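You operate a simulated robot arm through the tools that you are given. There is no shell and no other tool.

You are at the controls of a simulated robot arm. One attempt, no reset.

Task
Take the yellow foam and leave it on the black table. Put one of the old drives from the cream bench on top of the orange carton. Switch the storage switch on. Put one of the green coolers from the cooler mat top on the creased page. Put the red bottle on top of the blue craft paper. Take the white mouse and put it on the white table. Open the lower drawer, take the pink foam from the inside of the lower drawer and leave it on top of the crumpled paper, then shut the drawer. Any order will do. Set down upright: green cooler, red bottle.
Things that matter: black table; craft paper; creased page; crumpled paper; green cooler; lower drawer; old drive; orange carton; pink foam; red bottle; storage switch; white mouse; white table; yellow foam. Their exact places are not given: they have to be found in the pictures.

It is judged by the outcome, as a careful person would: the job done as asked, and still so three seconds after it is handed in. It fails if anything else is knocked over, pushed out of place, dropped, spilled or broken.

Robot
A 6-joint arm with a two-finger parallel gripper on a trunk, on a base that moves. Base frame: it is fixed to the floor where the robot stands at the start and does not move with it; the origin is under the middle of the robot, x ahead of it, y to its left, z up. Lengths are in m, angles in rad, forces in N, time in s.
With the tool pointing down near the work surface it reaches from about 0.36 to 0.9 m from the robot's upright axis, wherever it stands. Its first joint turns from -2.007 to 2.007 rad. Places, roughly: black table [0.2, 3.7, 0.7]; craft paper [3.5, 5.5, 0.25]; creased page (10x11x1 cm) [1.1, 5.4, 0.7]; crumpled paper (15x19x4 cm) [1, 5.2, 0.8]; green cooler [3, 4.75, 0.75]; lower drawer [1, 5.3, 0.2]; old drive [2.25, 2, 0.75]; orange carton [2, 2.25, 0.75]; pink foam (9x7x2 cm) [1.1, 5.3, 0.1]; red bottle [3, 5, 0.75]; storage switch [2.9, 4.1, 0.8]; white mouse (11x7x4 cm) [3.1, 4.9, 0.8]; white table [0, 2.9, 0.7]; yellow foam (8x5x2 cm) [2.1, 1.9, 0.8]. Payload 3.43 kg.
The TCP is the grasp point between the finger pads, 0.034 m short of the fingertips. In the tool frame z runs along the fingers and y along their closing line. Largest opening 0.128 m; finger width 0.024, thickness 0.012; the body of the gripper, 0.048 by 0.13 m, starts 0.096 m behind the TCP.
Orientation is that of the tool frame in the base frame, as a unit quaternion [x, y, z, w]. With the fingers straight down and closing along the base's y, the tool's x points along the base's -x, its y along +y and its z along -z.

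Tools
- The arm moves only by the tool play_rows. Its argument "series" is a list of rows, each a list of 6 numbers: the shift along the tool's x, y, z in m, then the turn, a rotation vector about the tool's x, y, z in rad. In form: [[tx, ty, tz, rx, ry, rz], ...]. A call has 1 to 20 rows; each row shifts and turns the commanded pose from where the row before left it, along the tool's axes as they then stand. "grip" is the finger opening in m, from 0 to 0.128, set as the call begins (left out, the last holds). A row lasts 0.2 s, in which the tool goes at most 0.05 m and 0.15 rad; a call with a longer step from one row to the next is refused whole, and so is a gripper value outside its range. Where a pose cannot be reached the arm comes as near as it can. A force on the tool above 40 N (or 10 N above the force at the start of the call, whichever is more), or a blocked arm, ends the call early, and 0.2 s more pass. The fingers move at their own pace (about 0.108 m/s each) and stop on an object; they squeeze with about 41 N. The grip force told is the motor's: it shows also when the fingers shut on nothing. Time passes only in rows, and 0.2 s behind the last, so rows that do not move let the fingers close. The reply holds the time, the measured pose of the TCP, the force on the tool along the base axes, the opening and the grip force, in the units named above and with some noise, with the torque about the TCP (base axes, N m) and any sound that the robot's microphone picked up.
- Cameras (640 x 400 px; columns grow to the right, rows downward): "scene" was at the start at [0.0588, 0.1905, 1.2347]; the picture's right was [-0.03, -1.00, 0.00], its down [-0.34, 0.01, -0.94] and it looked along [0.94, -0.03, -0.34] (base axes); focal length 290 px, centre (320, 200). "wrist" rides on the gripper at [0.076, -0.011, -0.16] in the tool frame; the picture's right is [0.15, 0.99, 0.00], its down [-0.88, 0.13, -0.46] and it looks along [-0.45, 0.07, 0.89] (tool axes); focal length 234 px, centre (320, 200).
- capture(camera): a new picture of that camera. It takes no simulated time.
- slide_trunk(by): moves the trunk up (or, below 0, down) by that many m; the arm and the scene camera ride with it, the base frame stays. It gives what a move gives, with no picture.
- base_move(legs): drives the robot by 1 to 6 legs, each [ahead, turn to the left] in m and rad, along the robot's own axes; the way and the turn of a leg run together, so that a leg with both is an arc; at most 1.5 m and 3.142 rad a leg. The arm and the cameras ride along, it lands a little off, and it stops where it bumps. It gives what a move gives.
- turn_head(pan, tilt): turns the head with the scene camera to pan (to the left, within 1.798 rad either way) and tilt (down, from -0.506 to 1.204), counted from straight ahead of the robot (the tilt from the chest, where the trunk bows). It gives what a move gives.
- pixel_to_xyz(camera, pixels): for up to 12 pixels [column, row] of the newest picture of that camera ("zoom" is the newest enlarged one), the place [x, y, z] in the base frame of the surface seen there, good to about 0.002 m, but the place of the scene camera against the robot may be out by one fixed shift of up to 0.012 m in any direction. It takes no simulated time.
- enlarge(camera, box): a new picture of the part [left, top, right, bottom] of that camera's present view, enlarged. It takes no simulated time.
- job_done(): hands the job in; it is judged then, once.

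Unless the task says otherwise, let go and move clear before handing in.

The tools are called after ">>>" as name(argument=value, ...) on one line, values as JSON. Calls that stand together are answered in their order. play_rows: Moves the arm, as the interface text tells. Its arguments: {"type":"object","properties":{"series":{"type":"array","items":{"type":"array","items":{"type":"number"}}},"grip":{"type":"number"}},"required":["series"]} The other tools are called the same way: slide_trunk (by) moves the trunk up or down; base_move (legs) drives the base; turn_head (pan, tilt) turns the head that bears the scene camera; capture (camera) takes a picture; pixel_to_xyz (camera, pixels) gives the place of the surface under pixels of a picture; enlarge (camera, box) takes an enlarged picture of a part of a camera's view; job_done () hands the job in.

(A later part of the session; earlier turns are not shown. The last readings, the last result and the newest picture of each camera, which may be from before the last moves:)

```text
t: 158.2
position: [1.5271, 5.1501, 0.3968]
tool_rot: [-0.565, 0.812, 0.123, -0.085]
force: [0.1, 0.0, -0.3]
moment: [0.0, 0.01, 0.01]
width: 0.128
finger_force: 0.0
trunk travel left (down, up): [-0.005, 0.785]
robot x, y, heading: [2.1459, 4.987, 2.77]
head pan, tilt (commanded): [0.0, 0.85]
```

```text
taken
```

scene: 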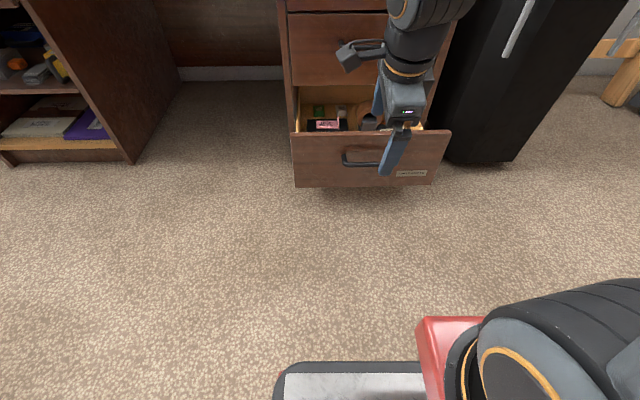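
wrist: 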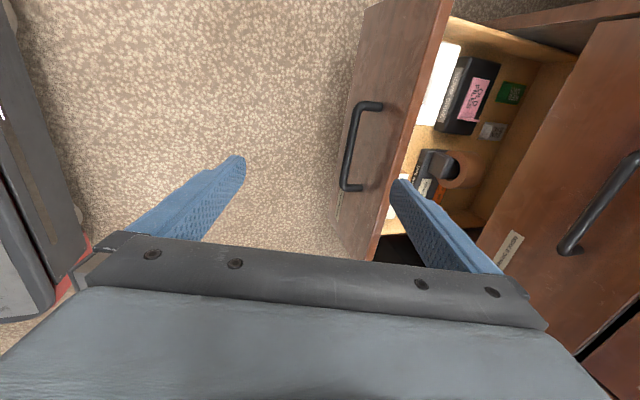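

The inside of the drawer shows a dark tray with a pink piece at (474,98). I'll raise the trunk some, set the tool upright again, and turn it back by 90°.

>>> slide_trunk(by=0.2)

>>> play_rows(series=[[0, 0, 0, 0.102, 0, 0], [0, 0, 0, 0.102, 0, 0], [0, 0, 0, 0.1, 0, 0], [0, 0, 0, 0, 0, -0.14], [0, 0, 0, 0, 0, -0.14], [0, 0, 0, 0, 0, -0.14], [0, 0, 0, 0, 0, -0.14], [0, 0, 0, 0, 0, -0.14], [0, 0, 0, 0, 0, -0.14], [0, 0, 0, 0, 0, -0.14], [0, 0, 0, 0, 0, -0.14], [0, 0, 0, 0, 0, -0.14], [0, 0, 0, 0, 0, -0.14], [0, 0, 0, 0, 0, -0.14], [0, 0, 0, 0, 0, -0.03]], grip=0.09)

>>> capture(camera="wrist")

>>> capture(camera="scene")

```text
t: 160.3
position: [1.5275, 5.1512, 0.5963]
tool_rot: [-0.564, 0.812, 0.124, -0.085]
force: [0.0, -0.2, 0.2]
moment: [0.04, -0.01, -0.02]
width: 0.1281
finger_force: 0.0
trunk travel left (down, up): [-0.205, 0.585]
robot x, y, heading: [2.1451, 4.9897, 2.765]
head pan, tilt (commanded): [0.0, 0.85]
```

```text
t: 163.6
position: [1.5259, 5.1496, 0.5963]
tool_rot: [0.984, -0.178, 0.002, -0.001]
force: [-0.2, -0.4, 0.6]
moment: [0.0, -0.03, -0.02]
width: 0.0902
finger_force: 0.0
trunk travel left (down, up): [-0.205, 0.585]
robot x, y, heading: [2.1456, 4.9872, 2.768]
head pan, tilt (commanded): [0.0, 0.85]
```

```text
taken
```

wrist: 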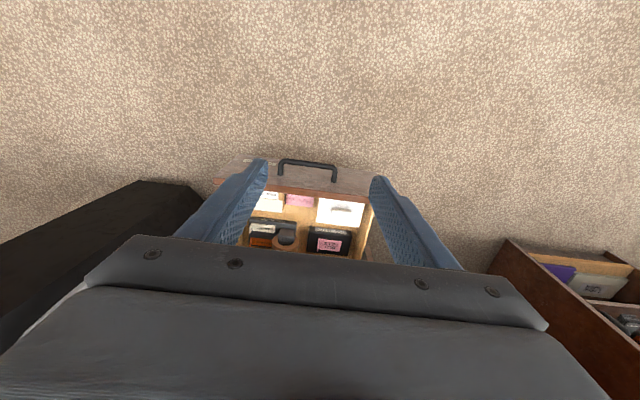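

```text
taken
```

scene: 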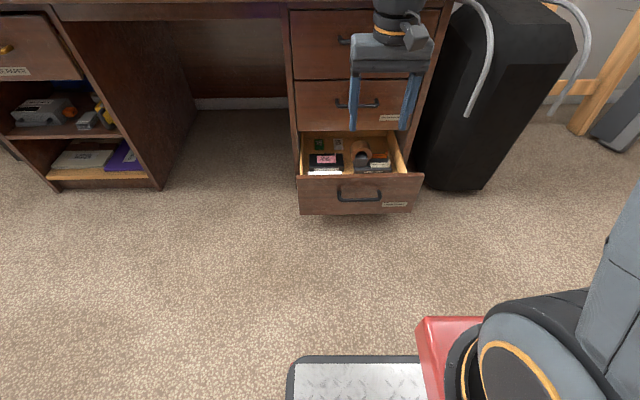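

Now the wrist view shows two pink areas in the drawer: (299,200) near the front and (330,243) on a black box. I'll enlarge it.

>>> enlarge(camera="wrist", box=[225, 150, 385, 262])

>>> enlarge(camera="scene", box=[290, 120, 430, 220])

```text
3.57 times, centred on (305, 206) of wrist
```

zoom: 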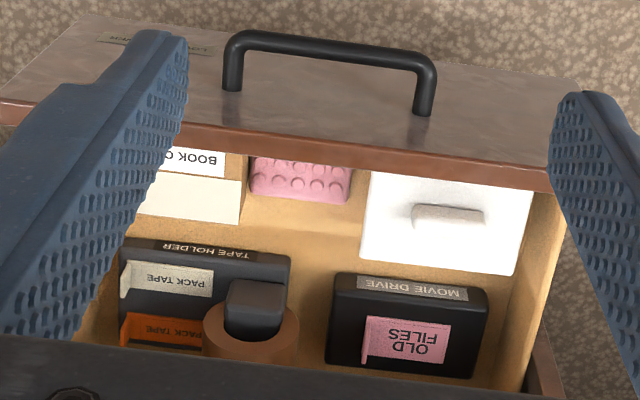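

```text
4.00 times, centred on (360, 170) of scene
```

zoom: 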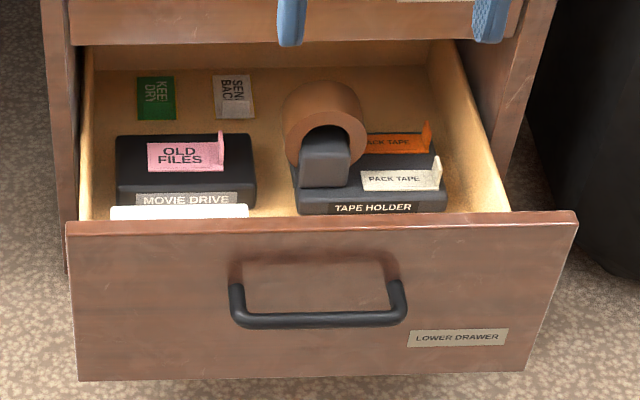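

The pink egg-crate foam lies right behind the drawer front at wrist (299,200); the other pink patch is only a label. I'll measure, then pull the arm in and drive 0.33 m closer so that both the drawer and the desk are in reach.

>>> pixel_to_xyz(camera="wrist", pixels=[[290, 199], [300, 203], [315, 205], [288, 205], [320, 187], [300, 193], [335, 213], [275, 190], [310, 160], [320, 215]])

>>> play_rows(series=[[0.045, 0, 0, 0, 0, 0], [0.045, 0, 0, 0, 0, 0], [0.045, 0, 0, 0, 0, 0], [0.045, 0, 0, 0, 0, 0]])

```text
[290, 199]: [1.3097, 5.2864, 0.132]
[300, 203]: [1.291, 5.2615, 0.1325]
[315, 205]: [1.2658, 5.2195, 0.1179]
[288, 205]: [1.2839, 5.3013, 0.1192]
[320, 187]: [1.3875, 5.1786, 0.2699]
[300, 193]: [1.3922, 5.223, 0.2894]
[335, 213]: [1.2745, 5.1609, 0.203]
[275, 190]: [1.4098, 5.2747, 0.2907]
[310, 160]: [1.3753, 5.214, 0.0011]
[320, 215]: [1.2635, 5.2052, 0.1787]
```

```text
t: 164.6
position: [1.6976, 5.0848, 0.5941]
tool_rot: [0.984, -0.178, 0.002, 0.0]
force: [0.0, 0.2, 0.4]
moment: [0.0, 0.01, -0.01]
width: 0.0901
finger_force: 0.1
trunk travel left (down, up): [-0.205, 0.585]
robot x, y, heading: [2.1481, 4.9908, 2.763]
head pan, tilt (commanded): [0.0, 0.85]
```

The foam top is at z≈0.132, near (1.30, 5.275). Driving 0.32 m forward.

>>> base_move(legs=[[0.32, 0.01]])

>>> capture(camera="wrist")

>>> capture(camera="scene")

```text
t: 166.7
position: [1.3928, 5.2014, 0.5955]
tool_rot: [0.985, -0.175, 0.002, 0.0]
force: [0.4, 0.3, 0.8]
moment: [0.03, -0.01, 0.01]
width: 0.0899
finger_force: 0.1
trunk travel left (down, up): [-0.205, 0.585]
robot x, y, heading: [1.8381, 5.1054, 2.778]
head pan, tilt (commanded): [0.0, 0.85]
```

```text
taken
```

wrist: 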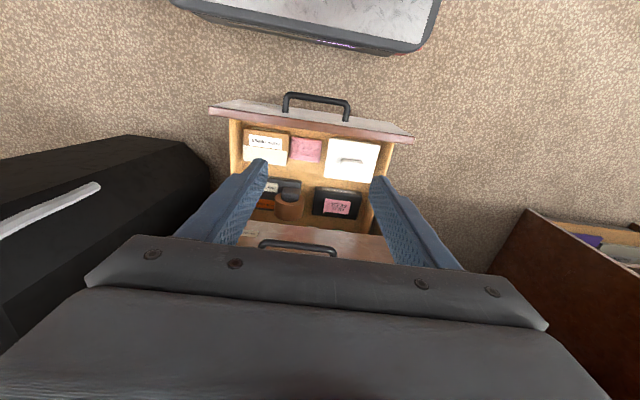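

```text
taken
```

scene: 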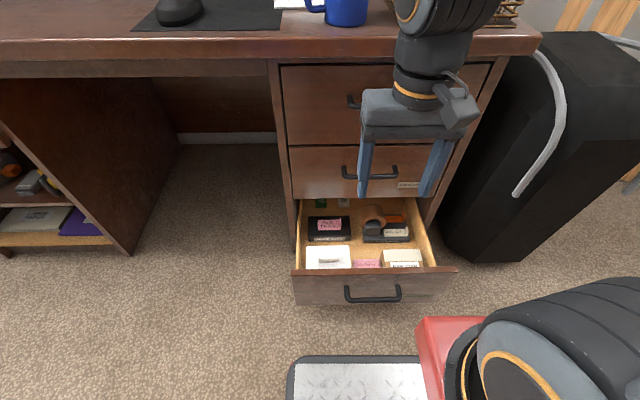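

The foam shows at wrist (305,150), between the white box and the book box. I'll enlarge and measure it and its neighbours.

>>> enlarge(camera="wrist", box=[215, 85, 415, 225])

>>> pixel_to_xyz(camera="zoom", pixels=[[255, 180], [340, 185], [245, 235], [325, 250], [290, 215], [360, 215], [225, 200], [100, 205], [290, 150], [290, 265], [430, 240], [180, 240]])

```text
2.86 times, centred on (315, 155) of wrist
```

zoom: 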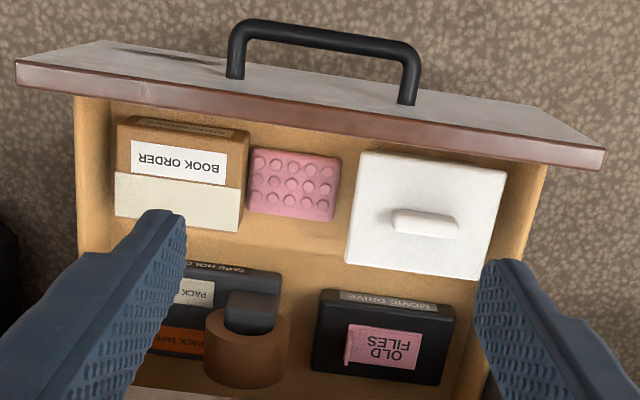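

```text
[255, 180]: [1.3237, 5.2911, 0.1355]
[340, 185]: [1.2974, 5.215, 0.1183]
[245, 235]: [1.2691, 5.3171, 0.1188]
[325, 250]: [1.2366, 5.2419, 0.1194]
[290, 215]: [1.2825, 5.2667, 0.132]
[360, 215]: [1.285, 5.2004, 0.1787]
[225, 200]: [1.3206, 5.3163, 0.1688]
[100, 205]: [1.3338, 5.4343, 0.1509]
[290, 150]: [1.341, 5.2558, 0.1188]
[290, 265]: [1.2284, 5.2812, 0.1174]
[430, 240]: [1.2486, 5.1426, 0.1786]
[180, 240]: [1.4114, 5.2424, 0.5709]
```

I'll measure the foam's own corners, at zoom (258,155), (334,166), (328,216) and (253,206), and the edges of its neighbours.

>>> pixel_to_xyz(camera="zoom", pixels=[[258, 155], [334, 167], [327, 215], [254, 205], [293, 186], [246, 150], [240, 220], [365, 160], [350, 255], [340, 195], [243, 190], [300, 140]])

```text
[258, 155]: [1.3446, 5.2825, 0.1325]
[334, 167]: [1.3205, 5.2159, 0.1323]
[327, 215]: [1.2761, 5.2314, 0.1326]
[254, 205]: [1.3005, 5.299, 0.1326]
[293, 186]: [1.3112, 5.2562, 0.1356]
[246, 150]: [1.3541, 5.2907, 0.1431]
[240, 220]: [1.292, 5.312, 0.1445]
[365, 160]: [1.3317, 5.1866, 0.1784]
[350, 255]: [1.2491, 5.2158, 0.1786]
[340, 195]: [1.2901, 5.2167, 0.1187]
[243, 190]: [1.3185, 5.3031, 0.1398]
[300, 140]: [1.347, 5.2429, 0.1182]
```

The foam spans about n −0.617 to −0.676 with only 7 mm to the book box on its right, so I'll grip it front-to-back. I'll lower the trunk, then turn the tool by 90° again above the drawer.

>>> slide_trunk(by=-0.19)

>>> play_rows(series=[[0, 0, 0, 0, 0, 0.14], [0, 0, 0, 0, 0, 0.14], [0, 0, 0, 0, 0, 0.14], [0, 0, 0, 0, 0, 0.14], [0, 0, 0, 0, 0, 0.14], [0, 0, 0, 0, 0, 0.14], [0, 0, 0, 0, 0, 0.14], [0, 0, 0, 0, 0, 0.14], [0, 0, 0, 0, 0, 0.14], [0, 0, 0, 0, 0, 0.14], [0, 0, 0, 0, 0, 0.14], [0, 0, 0, 0, 0, 0.02]])

>>> capture(camera="wrist")

>>> capture(camera="scene")

```text
t: 168.8
position: [1.3675, 5.21, 0.4037]
tool_rot: [0.985, -0.173, 0.003, -0.001]
force: [0.2, 0.0, 0.2]
moment: [0.01, 0.0, 0.0]
width: 0.0899
finger_force: 0.0
trunk travel left (down, up): [-0.015, 0.775]
robot x, y, heading: [1.8391, 5.1067, 2.771]
head pan, tilt (commanded): [0.0, 0.85]
```

```text
t: 171.4
position: [1.367, 5.2109, 0.4041]
tool_rot: [-0.576, 0.817, -0.002, 0.004]
force: [0.8, 0.3, -0.4]
moment: [-0.01, 0.0, -0.02]
width: 0.09
finger_force: 0.2
trunk travel left (down, up): [-0.015, 0.775]
robot x, y, heading: [1.8415, 5.1081, 2.768]
head pan, tilt (commanded): [0.0, 0.85]
```

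```text
taken
```

wrist: 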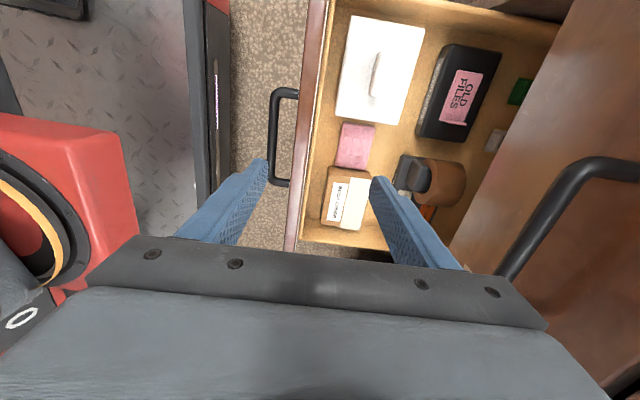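

```text
taken
```

scene: 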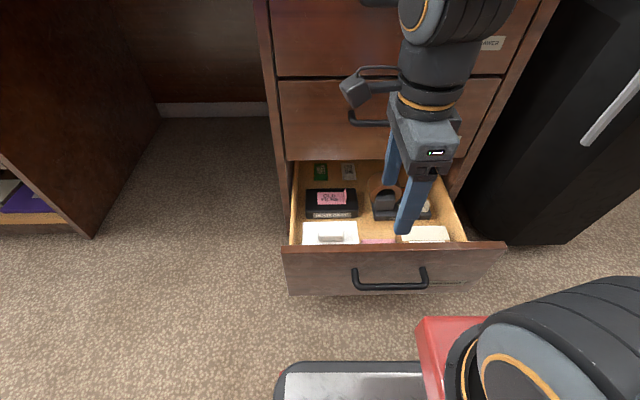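

I'll measure the foam again from this view around (355,145), together with the panel's inner edge.

>>> enlarge(camera="wrist", box=[290, 90, 430, 220])

>>> pixel_to_xyz(camera="zoom", pixels=[[265, 110], [355, 115], [335, 235], [250, 228], [300, 170], [228, 180], [200, 180], [185, 180], [260, 90], [300, 250], [390, 200], [215, 120]])

```text
3.08 times, centred on (360, 155) of wrist
```

zoom: 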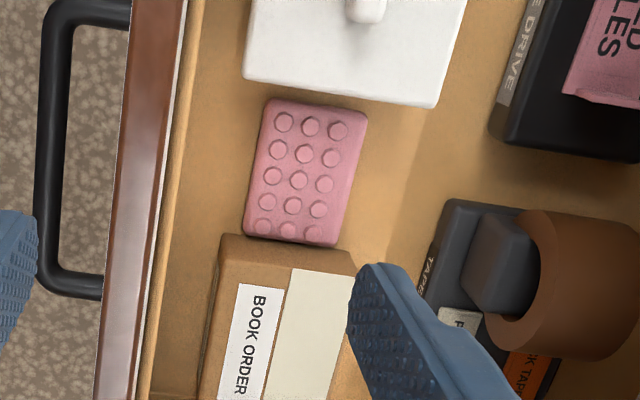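

```text
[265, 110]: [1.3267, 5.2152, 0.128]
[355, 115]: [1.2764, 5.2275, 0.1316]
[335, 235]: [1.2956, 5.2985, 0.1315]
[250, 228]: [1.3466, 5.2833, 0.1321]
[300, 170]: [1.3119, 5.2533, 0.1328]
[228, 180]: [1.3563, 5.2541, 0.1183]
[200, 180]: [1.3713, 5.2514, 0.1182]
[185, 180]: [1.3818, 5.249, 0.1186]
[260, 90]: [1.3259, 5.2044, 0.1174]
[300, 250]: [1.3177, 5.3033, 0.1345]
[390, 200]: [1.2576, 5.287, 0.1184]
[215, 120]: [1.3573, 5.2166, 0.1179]
```

The foam centre is at (1.311, 5.256), with its top at z≈0.132 and the floor at 0.118. I'll move over it, turn slightly, set the opening to 0.08, and go partway down.

>>> play_rows(series=[[-0.0119, 0.0338, 0, 0, 0, -0.03], [-0.0109, 0.0341, 0, 0, 0, -0.03], [0, 0, 0.04, 0, 0, 0], [0, 0, 0.04, 0, 0, 0], [0, 0, 0.04, 0, 0, 0], [0, 0, 0.03, 0, 0, 0], [0, 0, 0, 0, 0, 0]], grip=0.08)

>>> capture(camera="wrist")

```text
t: 173.0
position: [1.3109, 5.2537, 0.2557]
tool_rot: [-0.601, 0.799, -0.002, 0.004]
force: [-0.4, 0.6, -0.8]
moment: [0.05, 0.02, 0.0]
width: 0.0799
finger_force: 0.2
trunk travel left (down, up): [-0.015, 0.775]
robot x, y, heading: [1.8448, 5.104, 2.77]
head pan, tilt (commanded): [0.0, 0.85]
```

```text
taken
```

wrist: 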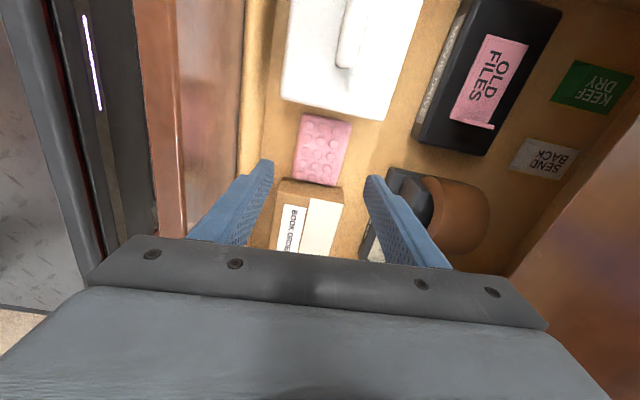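

The gripper body will come down next to the drawer's front panel, so I'll measure the panel's inner face before descending further.

>>> pixel_to_xyz(camera="wrist", pixels=[[150, 100], [165, 100], [174, 100], [182, 100], [200, 100], [230, 100], [245, 100], [262, 100], [320, 150], [140, 100]])

```text
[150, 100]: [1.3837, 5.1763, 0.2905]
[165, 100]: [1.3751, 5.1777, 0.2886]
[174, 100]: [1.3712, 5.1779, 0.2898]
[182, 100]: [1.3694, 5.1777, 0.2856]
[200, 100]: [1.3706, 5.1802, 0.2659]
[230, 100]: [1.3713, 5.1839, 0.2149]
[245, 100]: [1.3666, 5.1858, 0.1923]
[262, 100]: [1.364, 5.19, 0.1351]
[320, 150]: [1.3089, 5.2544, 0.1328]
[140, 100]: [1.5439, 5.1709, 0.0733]
```

The panel's inner face is at n≈−0.564 and the gripper body's edge at −0.580, which leaves about 1.4 cm. I'll descend to grasp height.

>>> play_rows(series=[[0, 0, 0.035, 0, 0, 0], [0, 0, 0.035, 0, 0, 0], [0, 0, 0.024, 0, 0, 0], [0, 0, 0, 0, 0, 0]])

>>> capture(camera="wrist")

```text
t: 174.0
position: [1.3123, 5.2525, 0.1608]
tool_rot: [-0.601, 0.799, -0.003, 0.003]
force: [-0.1, 0.3, 0.6]
moment: [-0.01, 0.04, -0.01]
width: 0.0798
finger_force: 0.0
trunk travel left (down, up): [-0.015, 0.775]
robot x, y, heading: [1.8374, 5.1049, 2.771]
head pan, tilt (commanded): [0.0, 0.85]
```

```text
taken
```

wrist: 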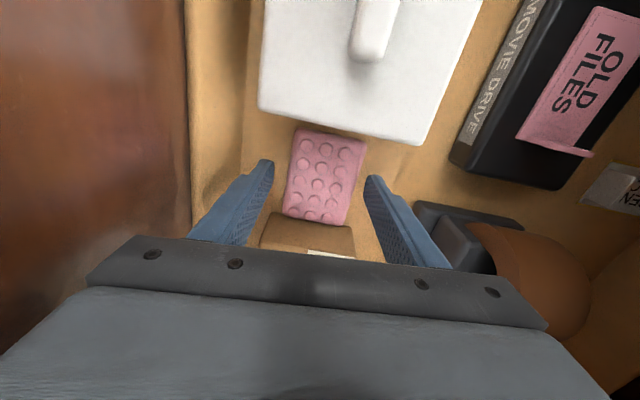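

The foam sits between the fingertips at (325,177). I'll go down 4 mm more and close.

>>> play_rows(series=[[0, 0, 0.004, 0, 0, 0], [0, 0, 0, 0, 0, 0]])

>>> play_rows(series=[[0, 0, 0, 0, 0, 0], [0, 0, 0, 0, 0, 0], [0, 0, 0, 0, 0, 0]], grip=0.03)

>>> play_rows(series=[[0, 0, -0.02, 0, 0, 0], [0, 0, -0.035, 0, 0, 0], [0, 0, -0.04, 0, 0, 0], [0, 0, -0.04, 0, 0, 0], [0, 0, -0.04, 0, 0, 0], [0, 0, -0.04, 0, 0, 0], [0, 0, 0, 0, 0, 0]])

>>> capture(camera="wrist")

```text
t: 174.6
position: [1.3124, 5.2529, 0.1574]
tool_rot: [-0.6, 0.8, -0.001, 0.003]
force: [0.0, -0.1, 0.7]
moment: [0.0, -0.01, 0.02]
width: 0.0803
finger_force: 0.0
trunk travel left (down, up): [-0.015, 0.775]
robot x, y, heading: [1.8415, 5.1027, 2.77]
head pan, tilt (commanded): [0.0, 0.85]
```

```text
t: 175.4
position: [1.3123, 5.255, 0.1565]
tool_rot: [-0.601, 0.799, -0.002, 0.003]
force: [0.1, -0.7, -0.5]
moment: [0.02, -0.02, 0.01]
width: 0.061
finger_force: 41.4
trunk travel left (down, up): [-0.015, 0.775]
robot x, y, heading: [1.8386, 5.1057, 2.771]
head pan, tilt (commanded): [0.0, 0.85]
```

```text
t: 177.0
position: [1.3094, 5.2524, 0.3736]
tool_rot: [-0.601, 0.799, -0.001, 0.004]
force: [-0.7, -0.5, 0.8]
moment: [-0.01, 0.0, 0.0]
width: 0.0606
finger_force: 41.1
trunk travel left (down, up): [-0.015, 0.775]
robot x, y, heading: [1.8425, 5.1092, 2.774]
head pan, tilt (commanded): [0.0, 0.85]
```

```text
taken
```

wrist: 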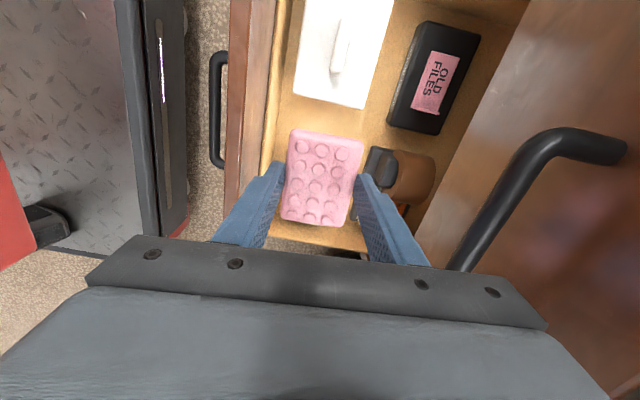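

The pink foam is held (0.061 wide). I'll back the tool away from the drawer fronts and then raise the trunk well above the desk.

>>> play_rows(series=[[0, -0.04, 0, 0, 0, 0], [0, -0.04, 0, 0, 0, 0], [0, -0.04, -0.01, 0, 0, 0], [0, 0, 0, 0, 0, 0]])

>>> slide_trunk(by=0.6)

>>> turn_head(pan=0.0, tilt=0.8)

>>> capture(camera="scene")

>>> capture(camera="wrist")

```text
t: 178.0
position: [1.3727, 5.2314, 0.4069]
tool_rot: [-0.602, 0.799, -0.002, 0.004]
force: [-0.7, 0.0, -0.9]
moment: [-0.01, 0.01, -0.01]
width: 0.0604
finger_force: 41.1
out of reach, approached as far as the arm can: row 2, 3
trunk travel left (down, up): [-0.015, 0.775]
robot x, y, heading: [1.8406, 5.1083, 2.772]
head pan, tilt (commanded): [0.0, 0.85]
```

```text
refused: 0.6 is not a number from -0.4 to 0.4
```

```text
t: 178.6
position: [1.3702, 5.2316, 0.4071]
tool_rot: [-0.601, 0.799, -0.002, 0.004]
force: [-0.1, 0.1, -0.7]
moment: [0.0, 0.0, 0.0]
width: 0.0602
finger_force: 41.1
trunk travel left (down, up): [-0.015, 0.775]
robot x, y, heading: [1.841, 5.1106, 2.768]
head pan, tilt (commanded): [0.0, 0.799]
```

```text
taken
```

scene: 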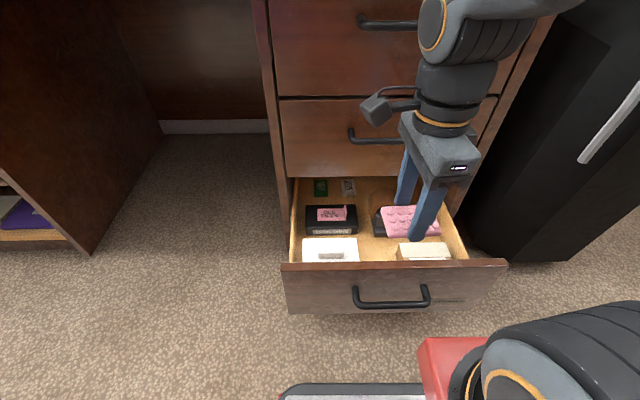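

```text
taken
```

wrist: 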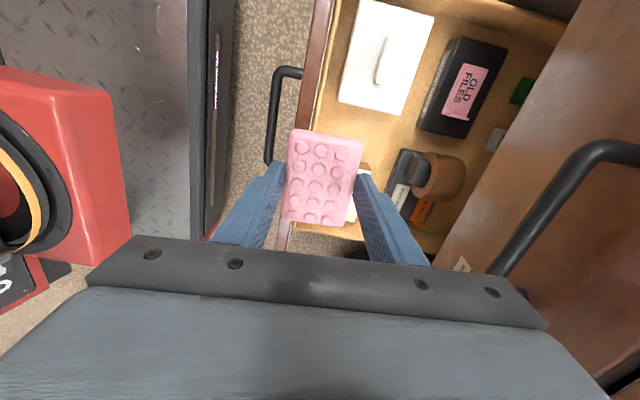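

At (1.370, 5.232) the tool is about 10 cm clear of the handles and the desk edge. I'll raise the trunk in two steps.

>>> slide_trunk(by=0.4)

>>> slide_trunk(by=0.2)

>>> capture(camera="scene")

>>> capture(camera="wrist")

```text
t: 182.4
position: [1.3723, 5.2308, 0.8044]
tool_rot: [-0.601, 0.799, -0.002, 0.003]
force: [-0.5, -0.2, -0.1]
moment: [0.01, 0.03, 0.0]
width: 0.0604
finger_force: 41.2
trunk travel left (down, up): [-0.415, 0.375]
robot x, y, heading: [1.8456, 5.1048, 2.773]
head pan, tilt (commanded): [0.0, 0.799]
```

```text
t: 184.6
position: [1.3714, 5.2314, 1.0054]
tool_rot: [-0.601, 0.799, -0.002, 0.003]
force: [-1.0, 0.3, -0.3]
moment: [0.01, 0.02, 0.01]
width: 0.0605
finger_force: 41.0
trunk travel left (down, up): [-0.615, 0.175]
robot x, y, heading: [1.8418, 5.1073, 2.771]
head pan, tilt (commanded): [0.0, 0.799]
```

```text
taken
```

scene: 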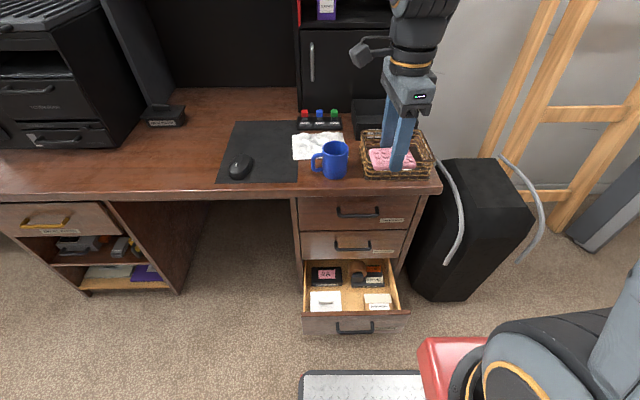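

```text
taken
```

wrist: 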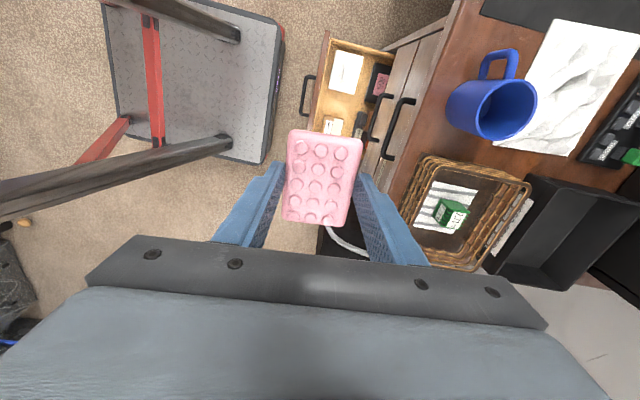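

From above I see the crumpled paper at (575,90), next to the mug, and the cooler in the basket. I'll measure the paper's surface.

>>> pixel_to_xyz(camera="wrist", pixels=[[560, 30], [630, 40], [510, 135], [580, 145], [575, 85], [590, 70], [560, 100], [600, 100], [550, 120], [570, 60], [530, 115], [615, 55]])

>>> enlarge(camera="wrist", box=[440, 0, 640, 170])

```text
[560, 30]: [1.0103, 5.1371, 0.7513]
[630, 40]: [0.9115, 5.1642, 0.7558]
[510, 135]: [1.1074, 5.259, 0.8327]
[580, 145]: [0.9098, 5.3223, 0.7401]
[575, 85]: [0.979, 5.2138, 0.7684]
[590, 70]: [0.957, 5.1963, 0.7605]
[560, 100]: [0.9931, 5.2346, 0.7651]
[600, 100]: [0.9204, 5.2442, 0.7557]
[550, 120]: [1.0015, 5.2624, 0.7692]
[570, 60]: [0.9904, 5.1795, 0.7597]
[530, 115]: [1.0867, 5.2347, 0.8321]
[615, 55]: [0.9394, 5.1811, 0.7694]
```

```text
2.35 times, centred on (540, 85) of wrist
```

zoom: 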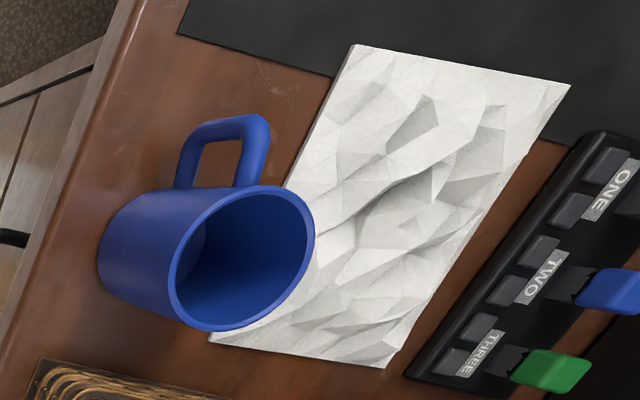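

I'll measure the mug rim and its handle, since they're next to the paper.

>>> pixel_to_xyz(camera="zoom", pixels=[[185, 270], [308, 225], [245, 193], [225, 322], [195, 130], [255, 125], [262, 150], [240, 118], [400, 210], [440, 130], [320, 320], [330, 110]])

```text
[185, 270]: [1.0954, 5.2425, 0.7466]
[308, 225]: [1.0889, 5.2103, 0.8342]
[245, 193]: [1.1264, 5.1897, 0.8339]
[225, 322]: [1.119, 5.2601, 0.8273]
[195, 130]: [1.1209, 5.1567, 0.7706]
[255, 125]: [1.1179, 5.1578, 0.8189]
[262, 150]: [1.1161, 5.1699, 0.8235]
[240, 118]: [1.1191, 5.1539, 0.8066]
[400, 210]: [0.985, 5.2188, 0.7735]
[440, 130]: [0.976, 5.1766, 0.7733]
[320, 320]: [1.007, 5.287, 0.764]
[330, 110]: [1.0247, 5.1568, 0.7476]
```

The mug's far rim is at n≈−0.837, well short of the planned spot. I'll check the black hutch behind the paper for clearance.

>>> pixel_to_xyz(camera="scene", pixels=[[330, 80], [345, 60], [310, 105], [340, 105], [300, 60], [325, 15], [350, 25], [365, 105], [330, 118], [305, 118]])

```text
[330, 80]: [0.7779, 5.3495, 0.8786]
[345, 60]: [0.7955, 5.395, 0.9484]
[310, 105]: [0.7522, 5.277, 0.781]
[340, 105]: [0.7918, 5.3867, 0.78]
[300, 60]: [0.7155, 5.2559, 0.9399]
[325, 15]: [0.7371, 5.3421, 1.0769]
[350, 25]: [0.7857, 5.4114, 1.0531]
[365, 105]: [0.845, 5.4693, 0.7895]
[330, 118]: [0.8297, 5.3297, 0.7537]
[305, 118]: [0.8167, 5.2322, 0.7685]
```

The hutch is about 24 cm beyond the spot. I'll drive 7 cm closer (the drawer still stays clear of the base) and then carry the foam over the paper.

>>> base_move(legs=[[0.07, 0]])

>>> play_rows(series=[[0.0184, 0.043, 0, 0, 0, 0], [0.0184, 0.043, 0, 0, 0, 0], [0.0184, 0.043, 0, 0, 0, 0], [0.0184, 0.043, 0, 0, 0, 0], [0.0184, 0.043, 0, 0, 0, 0], [0.0184, 0.043, 0, 0, 0, 0], [0.0184, 0.043, 0, 0, 0, 0], [0, 0, 0, 0, 0, 0]])

>>> capture(camera="wrist")

>>> capture(camera="scene")

```text
t: 185.6
position: [1.3073, 5.2565, 1.0048]
tool_rot: [-0.601, 0.799, -0.001, 0.004]
force: [0.1, -0.6, -0.3]
moment: [0.02, -0.01, 0.0]
width: 0.0603
finger_force: 41.1
trunk travel left (down, up): [-0.615, 0.175]
robot x, y, heading: [1.776, 5.1346, 2.771]
head pan, tilt (commanded): [0.0, 0.799]
```

```text
t: 187.4
position: [0.9805, 5.216, 1.0038]
tool_rot: [-0.601, 0.799, -0.003, 0.003]
force: [0.0, 0.0, 0.1]
moment: [0.0, -0.01, -0.01]
width: 0.0605
finger_force: 41.0
trunk travel left (down, up): [-0.615, 0.175]
robot x, y, heading: [1.7785, 5.1322, 2.771]
head pan, tilt (commanded): [0.0, 0.799]
```

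```text
taken
```

wrist: 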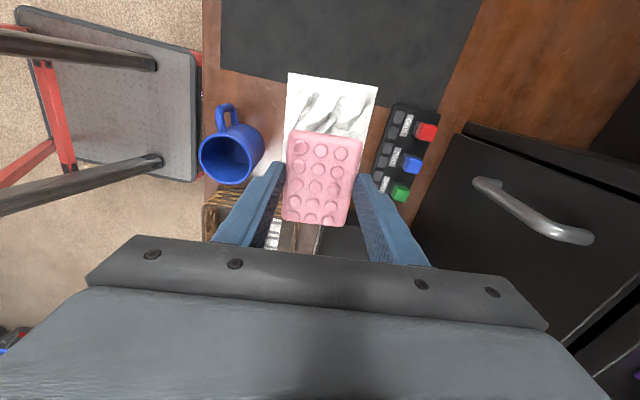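

```text
taken
```

scene: 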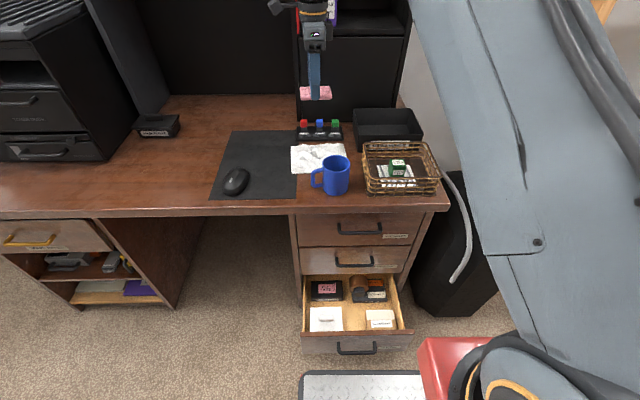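

The foam is over the paper's middle (the paper shows behind it at (330,110)). I'll descend to just above it.

>>> play_rows(series=[[0, 0, 0.045, 0, 0, 0], [0, 0, 0.045, 0, 0, 0], [0, 0, 0.045, 0, 0, 0], [0, 0, 0.035, 0, 0, 0], [0, 0, 0.008, 0, 0, 0], [0, 0, 0, 0, 0, 0]])

>>> capture(camera="wrist")

>>> enlarge(camera="scene", box=[260, 80, 400, 210])

```text
t: 188.8
position: [0.9821, 5.2159, 0.8232]
tool_rot: [-0.601, 0.799, -0.002, 0.004]
force: [0.3, 0.6, -0.4]
moment: [0.03, -0.01, 0.02]
width: 0.0604
finger_force: 41.3
trunk travel left (down, up): [-0.615, 0.175]
robot x, y, heading: [1.7781, 5.1344, 2.766]
head pan, tilt (commanded): [0.0, 0.799]
```

```text
taken
```

wrist: 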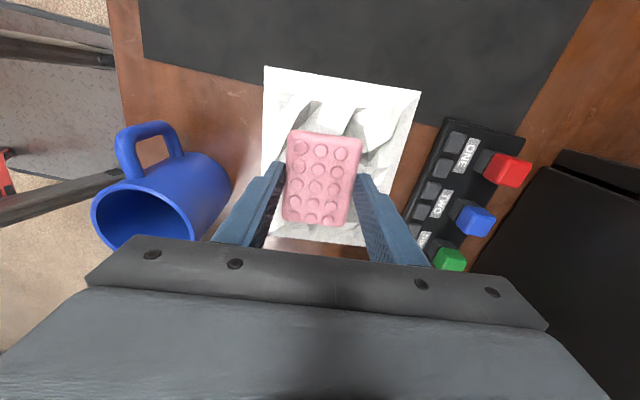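

```text
3.08 times, centred on (330, 145) of scene
```

zoom: 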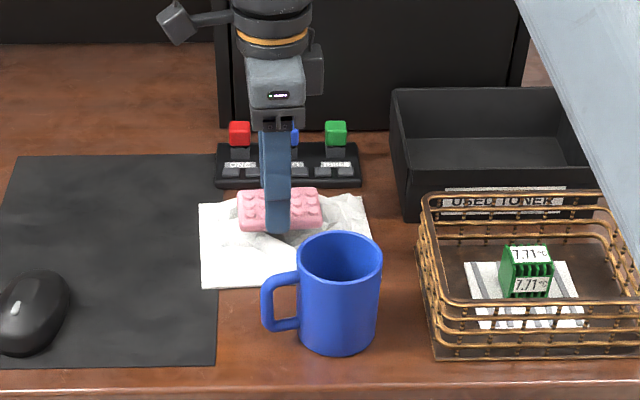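

The foam is centred over the paper. Lowering in small steps until it touches.

>>> play_rows(series=[[0, 0, 0.006, 0, 0, 0], [0, 0, 0.003, 0, 0, 0], [0, 0, 0.002, 0, 0, 0], [0, 0, 0, 0, 0, 0]])

```text
t: 189.8
position: [0.9822, 5.2163, 0.8162]
tool_rot: [-0.601, 0.8, 0.001, 0.001]
force: [-5.2, 0.3, 37.3]
moment: [0.04, 0.21, -0.01]
width: 0.0605
finger_force: 41.2
trunk travel left (down, up): [-0.615, 0.175]
robot x, y, heading: [1.7808, 5.1324, 2.768]
head pan, tilt (commanded): [0.0, 0.799]
```

It's touching, with Fz at 37 N, so I'll back off about 4 mm, check the force, and then open.

>>> play_rows(series=[[0, 0, -0.003, 0, 0, 0], [0, 0, 0, 0, 0, 0]])

```text
t: 190.4
position: [0.9828, 5.2165, 0.8164]
tool_rot: [-0.601, 0.799, -0.001, 0.004]
force: [-8.7, 2.0, 21.5]
moment: [0.03, 0.68, -0.02]
width: 0.0607
finger_force: 40.9
trunk travel left (down, up): [-0.615, 0.175]
robot x, y, heading: [1.7763, 5.1307, 2.77]
head pan, tilt (commanded): [0.0, 0.799]
```

>>> play_rows(series=[[0, 0, -0.0015, 0, 0, 0], [0, 0, 0, 0, 0, 0]])

>>> play_rows(series=[[0, 0, 0, 0, 0, 0], [0, 0, 0, 0, 0, 0]], grip=0.078)

>>> play_rows(series=[[0, 0, -0.02, 0, 0, 0], [0, 0, -0.04, 0, 0, 0], [0, 0, -0.045, 0, 0, 0], [0, 0, -0.045, 0, 0, 0], [0, 0, -0.04, 0, 0, 0], [0, 0, 0, 0, 0, 0]])

>>> capture(camera="wrist")

>>> enlarge(camera="scene", box=[260, 80, 400, 210])

```text
t: 191.0
position: [0.9853, 5.2167, 0.8161]
tool_rot: [-0.602, 0.799, -0.003, 0.004]
force: [0.6, 2.0, 5.9]
moment: [0.03, 0.24, -0.05]
width: 0.0603
finger_force: 41.0
trunk travel left (down, up): [-0.615, 0.175]
robot x, y, heading: [1.7783, 5.1352, 2.772]
head pan, tilt (commanded): [0.0, 0.799]
```

```text
t: 191.6
position: [0.984, 5.215, 0.8184]
tool_rot: [-0.601, 0.799, -0.002, 0.003]
force: [0.0, 0.2, -1.1]
moment: [0.03, 0.01, 0.0]
width: 0.0778
finger_force: 0.0
trunk travel left (down, up): [-0.615, 0.175]
robot x, y, heading: [1.7735, 5.1348, 2.768]
head pan, tilt (commanded): [0.0, 0.799]
```

```text
t: 193.0
position: [0.9828, 5.2164, 1.0084]
tool_rot: [-0.602, 0.799, -0.002, 0.004]
force: [0.3, -0.3, 0.5]
moment: [-0.02, 0.02, 0.02]
width: 0.078
finger_force: 0.0
trunk travel left (down, up): [-0.615, 0.175]
robot x, y, heading: [1.7764, 5.1374, 2.77]
head pan, tilt (commanded): [0.0, 0.799]
```

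```text
taken
```

wrist: 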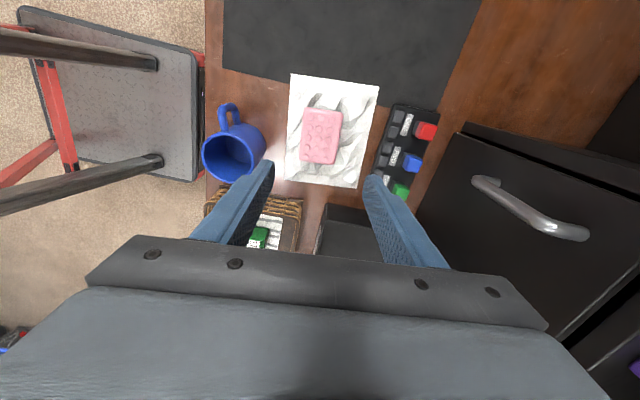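

```text
3.08 times, centred on (330, 145) of scene
```

zoom: 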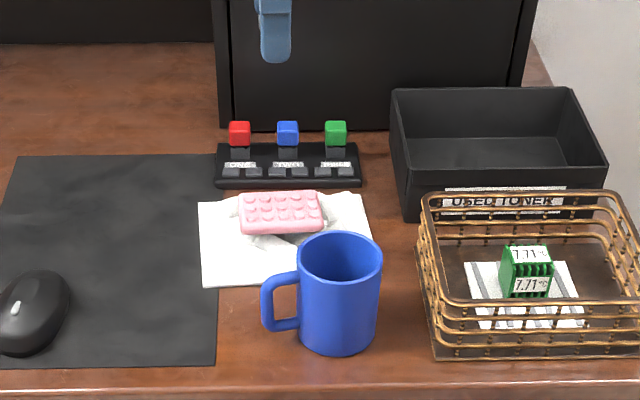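

The pink foam rests on the crumpled paper at (322,136), and nothing around it moved. Next is shutting the drawer: I'll turn the tool back by 90°, retract, and back the base away.

>>> play_rows(series=[[0, 0, 0, 0, 0, -0.14], [0, 0, 0, 0, 0, -0.14], [0, 0, 0, 0, 0, -0.14], [0, 0, 0, 0, 0, -0.14], [0, 0, 0, 0, 0, -0.14], [0, 0, 0, 0, 0, -0.14], [0, 0, 0, 0, 0, -0.14], [0, 0, 0, 0, 0, -0.14], [0, 0, 0, 0, 0, -0.14], [0, 0, 0, 0, 0, -0.14], [0, 0, 0, 0, 0, -0.11], [0.045, 0, 0, 0, 0, 0], [0.045, 0, 0, 0, 0, 0], [0.045, 0, 0, 0, 0, 0], [0.045, 0, 0, 0, 0, 0]], grip=0.0)

>>> base_move(legs=[[-0.36, 0]])

>>> capture(camera="scene")

```text
t: 196.2
position: [1.1479, 5.1574, 1.0096]
tool_rot: [0.985, -0.171, 0.003, -0.001]
force: [0.1, -0.1, -0.6]
moment: [-0.04, -0.07, -0.01]
width: 0.0002
finger_force: 32.9
trunk travel left (down, up): [-0.615, 0.175]
robot x, y, heading: [1.7743, 5.1318, 2.772]
head pan, tilt (commanded): [0.0, 0.799]
```

```text
t: 198.6
position: [1.4867, 5.0305, 1.0092]
tool_rot: [0.985, -0.174, 0.003, -0.001]
force: [0.1, 0.1, -0.6]
moment: [0.01, 0.0, -0.01]
width: 0.0
finger_force: 32.7
trunk travel left (down, up): [-0.615, 0.175]
robot x, y, heading: [2.1132, 5.0013, 2.765]
head pan, tilt (commanded): [0.0, 0.799]
```

```text
taken
```

scene: 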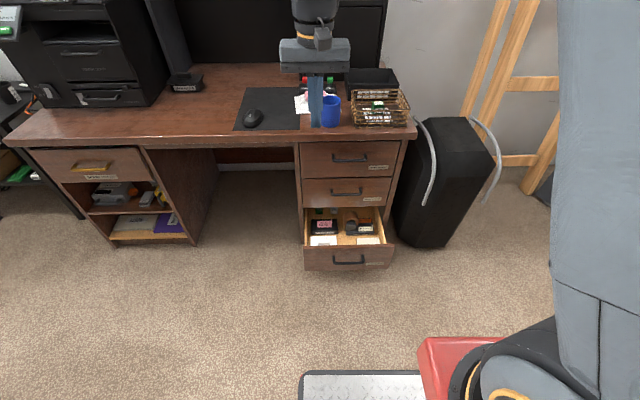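

I'll shift right in line with the drawer handle, lower the trunk, and then pitch the tool slightly forward for pushing.

>>> play_rows(series=[[0, -0.043, 0, 0, 0, 0], [0, -0.043, 0, 0, 0, 0], [0, -0.043, 0, 0, 0, 0], [0, 0, 0, 0, 0, 0]])

>>> slide_trunk(by=-0.4)

>>> slide_trunk(by=-0.2)

>>> capture(camera="scene")

>>> capture(camera="wrist")

```text
t: 199.6
position: [1.5314, 5.15, 1.0104]
tool_rot: [0.985, -0.173, 0.004, -0.001]
force: [-0.8, -0.8, 0.4]
moment: [0.0, 0.01, -0.02]
width: 0.0
finger_force: 33.4
trunk travel left (down, up): [-0.615, 0.175]
robot x, y, heading: [2.1152, 4.9981, 2.762]
head pan, tilt (commanded): [0.0, 0.799]
```

```text
t: 203.4
position: [1.5309, 5.1502, 0.6097]
tool_rot: [0.985, -0.175, 0.004, -0.001]
force: [-0.3, 0.3, -0.6]
moment: [-0.04, -0.02, 0.0]
width: 0.0
finger_force: 32.8
trunk travel left (down, up): [-0.215, 0.575]
robot x, y, heading: [2.1203, 4.9983, 2.761]
head pan, tilt (commanded): [0.0, 0.799]
```

```text
t: 205.6
position: [1.5303, 5.1506, 0.4103]
tool_rot: [0.985, -0.175, 0.003, -0.001]
force: [-0.7, 0.8, 0.2]
moment: [-0.01, 0.0, 0.02]
width: 0.0
finger_force: 33.0
trunk travel left (down, up): [-0.015, 0.775]
robot x, y, heading: [2.1166, 4.995, 2.765]
head pan, tilt (commanded): [0.0, 0.799]
```

```text
taken
```

scene: 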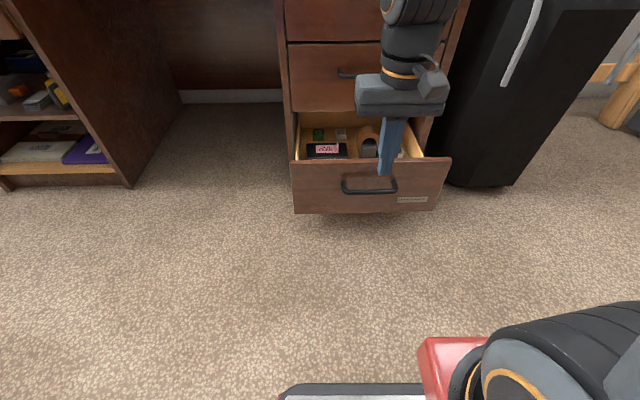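

```text
taken
```

wrist: 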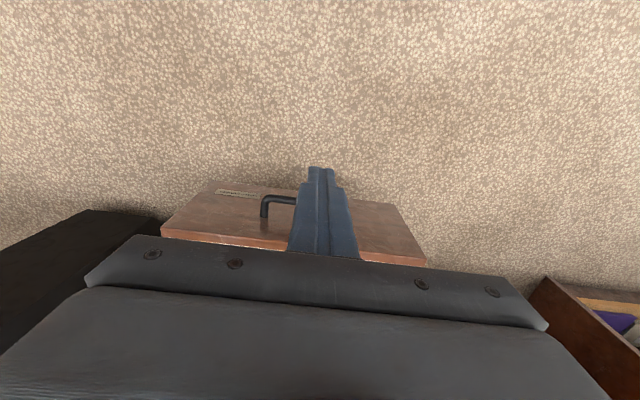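

The tool is in line with the handle and 11 cm in front of it. I'll pitch it by 0.3 rad and lower it to bar height.

>>> play_rows(series=[[0, 0, 0, 0, -0.1, 0], [0, 0, 0, 0, -0.1, 0], [0, 0, 0, 0, -0.1, 0], [0.0144, 0, 0.0465, 0, 0, 0], [0.0144, 0, 0.0465, 0, 0, 0], [0.0144, 0, 0.0465, 0, 0, 0], [0.0144, 0, 0.0465, 0, 0, 0], [0, 0, 0, 0, 0, 0]])

>>> capture(camera="scene")

>>> capture(camera="wrist")

```text
t: 207.4
position: [1.5338, 5.1554, 0.2404]
tool_rot: [0.973, -0.179, -0.141, -0.035]
force: [0.4, -0.3, -0.1]
moment: [-0.04, -0.05, 0.0]
width: 0.0001
finger_force: 33.1
out of reach, approached as far as the arm can: row 6, 7
trunk travel left (down, up): [-0.015, 0.775]
robot x, y, heading: [2.1177, 4.9963, 2.76]
head pan, tilt (commanded): [0.0, 0.799]
```

```text
taken
```

scene: 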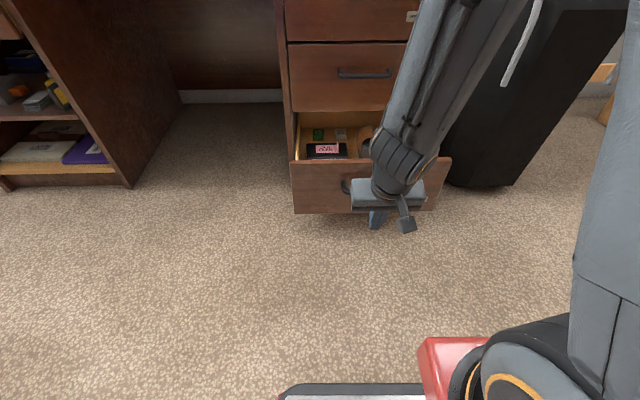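

```text
taken
```

wrist: 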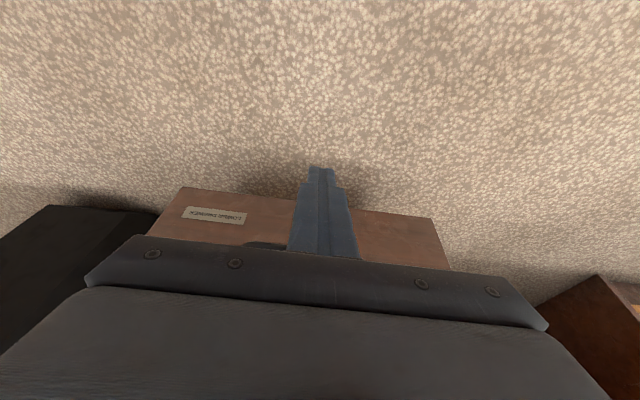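

The fingertips (z≈0.208) overlap the bar's height and are about 10 cm in front of it. I'll push the drawer by driving forward 0.27 m, leaving the last bit for the arm.

>>> base_move(legs=[[0.27, 0.01]])

>>> capture(camera="scene")

>>> capture(camera="wrist")

```text
t: 209.2
position: [1.2859, 5.2435, 0.2402]
tool_rot: [0.975, -0.166, -0.142, -0.035]
force: [0.2, -0.4, 0.2]
moment: [0.02, -0.01, 0.0]
width: 0.0
finger_force: 32.7
trunk travel left (down, up): [-0.015, 0.775]
robot x, y, heading: [1.8724, 5.0954, 2.773]
head pan, tilt (commanded): [0.0, 0.799]
```

```text
taken
```

scene: 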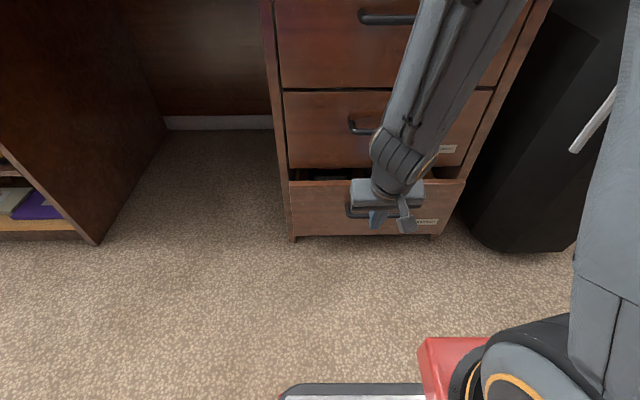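

```text
taken
```

wrist: 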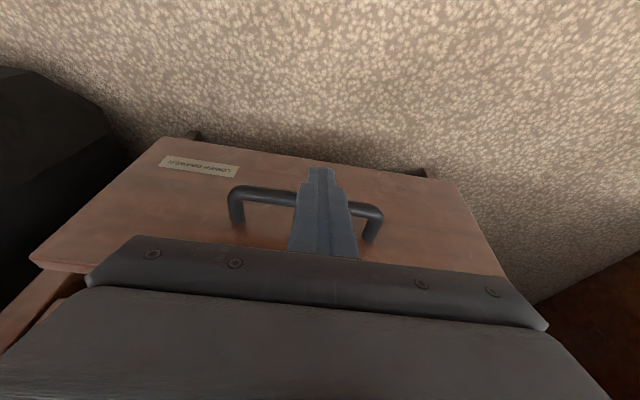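

The drawer has about 5.5 cm to go. I'll push the rest with the arm in small steps while watching the force.

>>> play_rows(series=[[-0.0143, 0, 0.0044, 0, 0, 0], [-0.0143, 0, 0.0044, 0, 0, 0], [0, 0, 0, 0, 0, 0]])

>>> capture(camera="scene")

```text
t: 210.0
position: [1.2567, 5.2538, 0.2402]
tool_rot: [0.975, -0.167, -0.143, -0.035]
force: [0.1, -0.4, 0.1]
moment: [-0.03, -0.02, -0.05]
width: 0.0002
finger_force: 32.9
trunk travel left (down, up): [-0.015, 0.775]
robot x, y, heading: [1.8716, 5.092, 2.777]
head pan, tilt (commanded): [0.0, 0.799]
```

```text
taken
```

scene: 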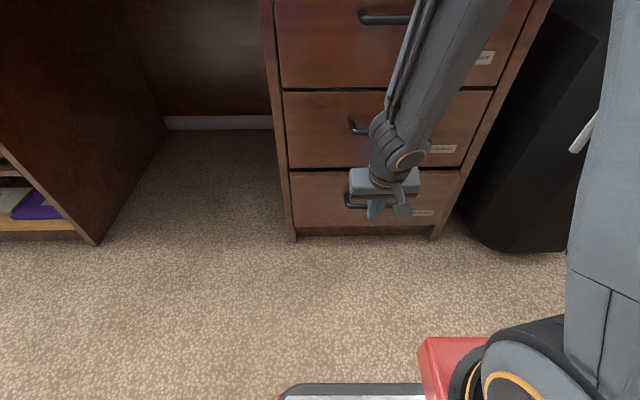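

>>> play_rows(series=[[-0.0115, 0, 0.0036, 0, 0, 0], [-0.0076, 0, 0.0024, 0, 0, 0], [0, 0, 0, 0, 0, 0]])

>>> play_rows(series=[[-0.0038, 0, 0.0012, 0, 0, 0], [-0.0019, 0, 0.0006, 0, 0, 0], [0, 0, 0, 0, 0, 0]])

>>> capture(camera="scene")

>>> enlarge(camera="scene", box=[260, 140, 480, 260])

```text
t: 210.8
position: [1.2382, 5.2586, 0.2396]
tool_rot: [0.975, -0.167, -0.142, -0.034]
force: [-0.1, -0.7, -0.3]
moment: [-0.01, -0.03, 0.0]
width: 0.0
finger_force: 33.0
trunk travel left (down, up): [-0.015, 0.775]
robot x, y, heading: [1.8693, 5.0952, 2.776]
head pan, tilt (commanded): [0.0, 0.799]
```

```text
t: 211.8
position: [1.2352, 5.2614, 0.2379]
tool_rot: [0.975, -0.167, -0.14, -0.035]
force: [0.4, 0.1, -0.7]
moment: [0.01, -0.04, 0.0]
width: 0.0
finger_force: 32.5
trunk travel left (down, up): [-0.015, 0.775]
robot x, y, heading: [1.869, 5.0933, 2.773]
head pan, tilt (commanded): [0.0, 0.799]
stopped in row 3: the force on the tool passed its limit at 41 N (the readings are from after the stop); the commanded pose is now the measured one
```

```text
taken
```

scene: 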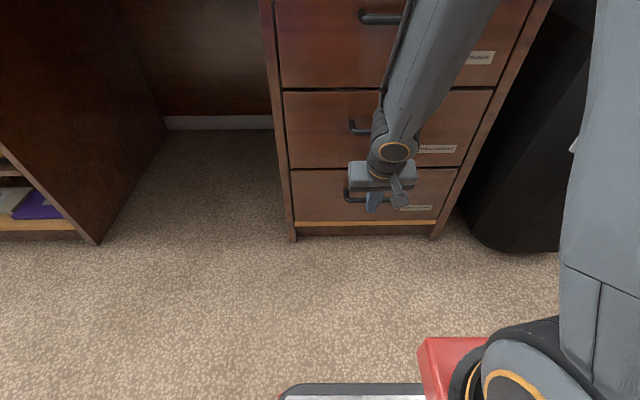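

```text
2.91 times, centred on (370, 200) of scene
```

zoom: 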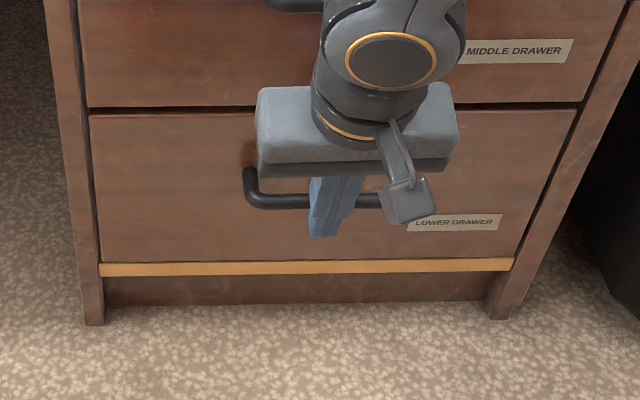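

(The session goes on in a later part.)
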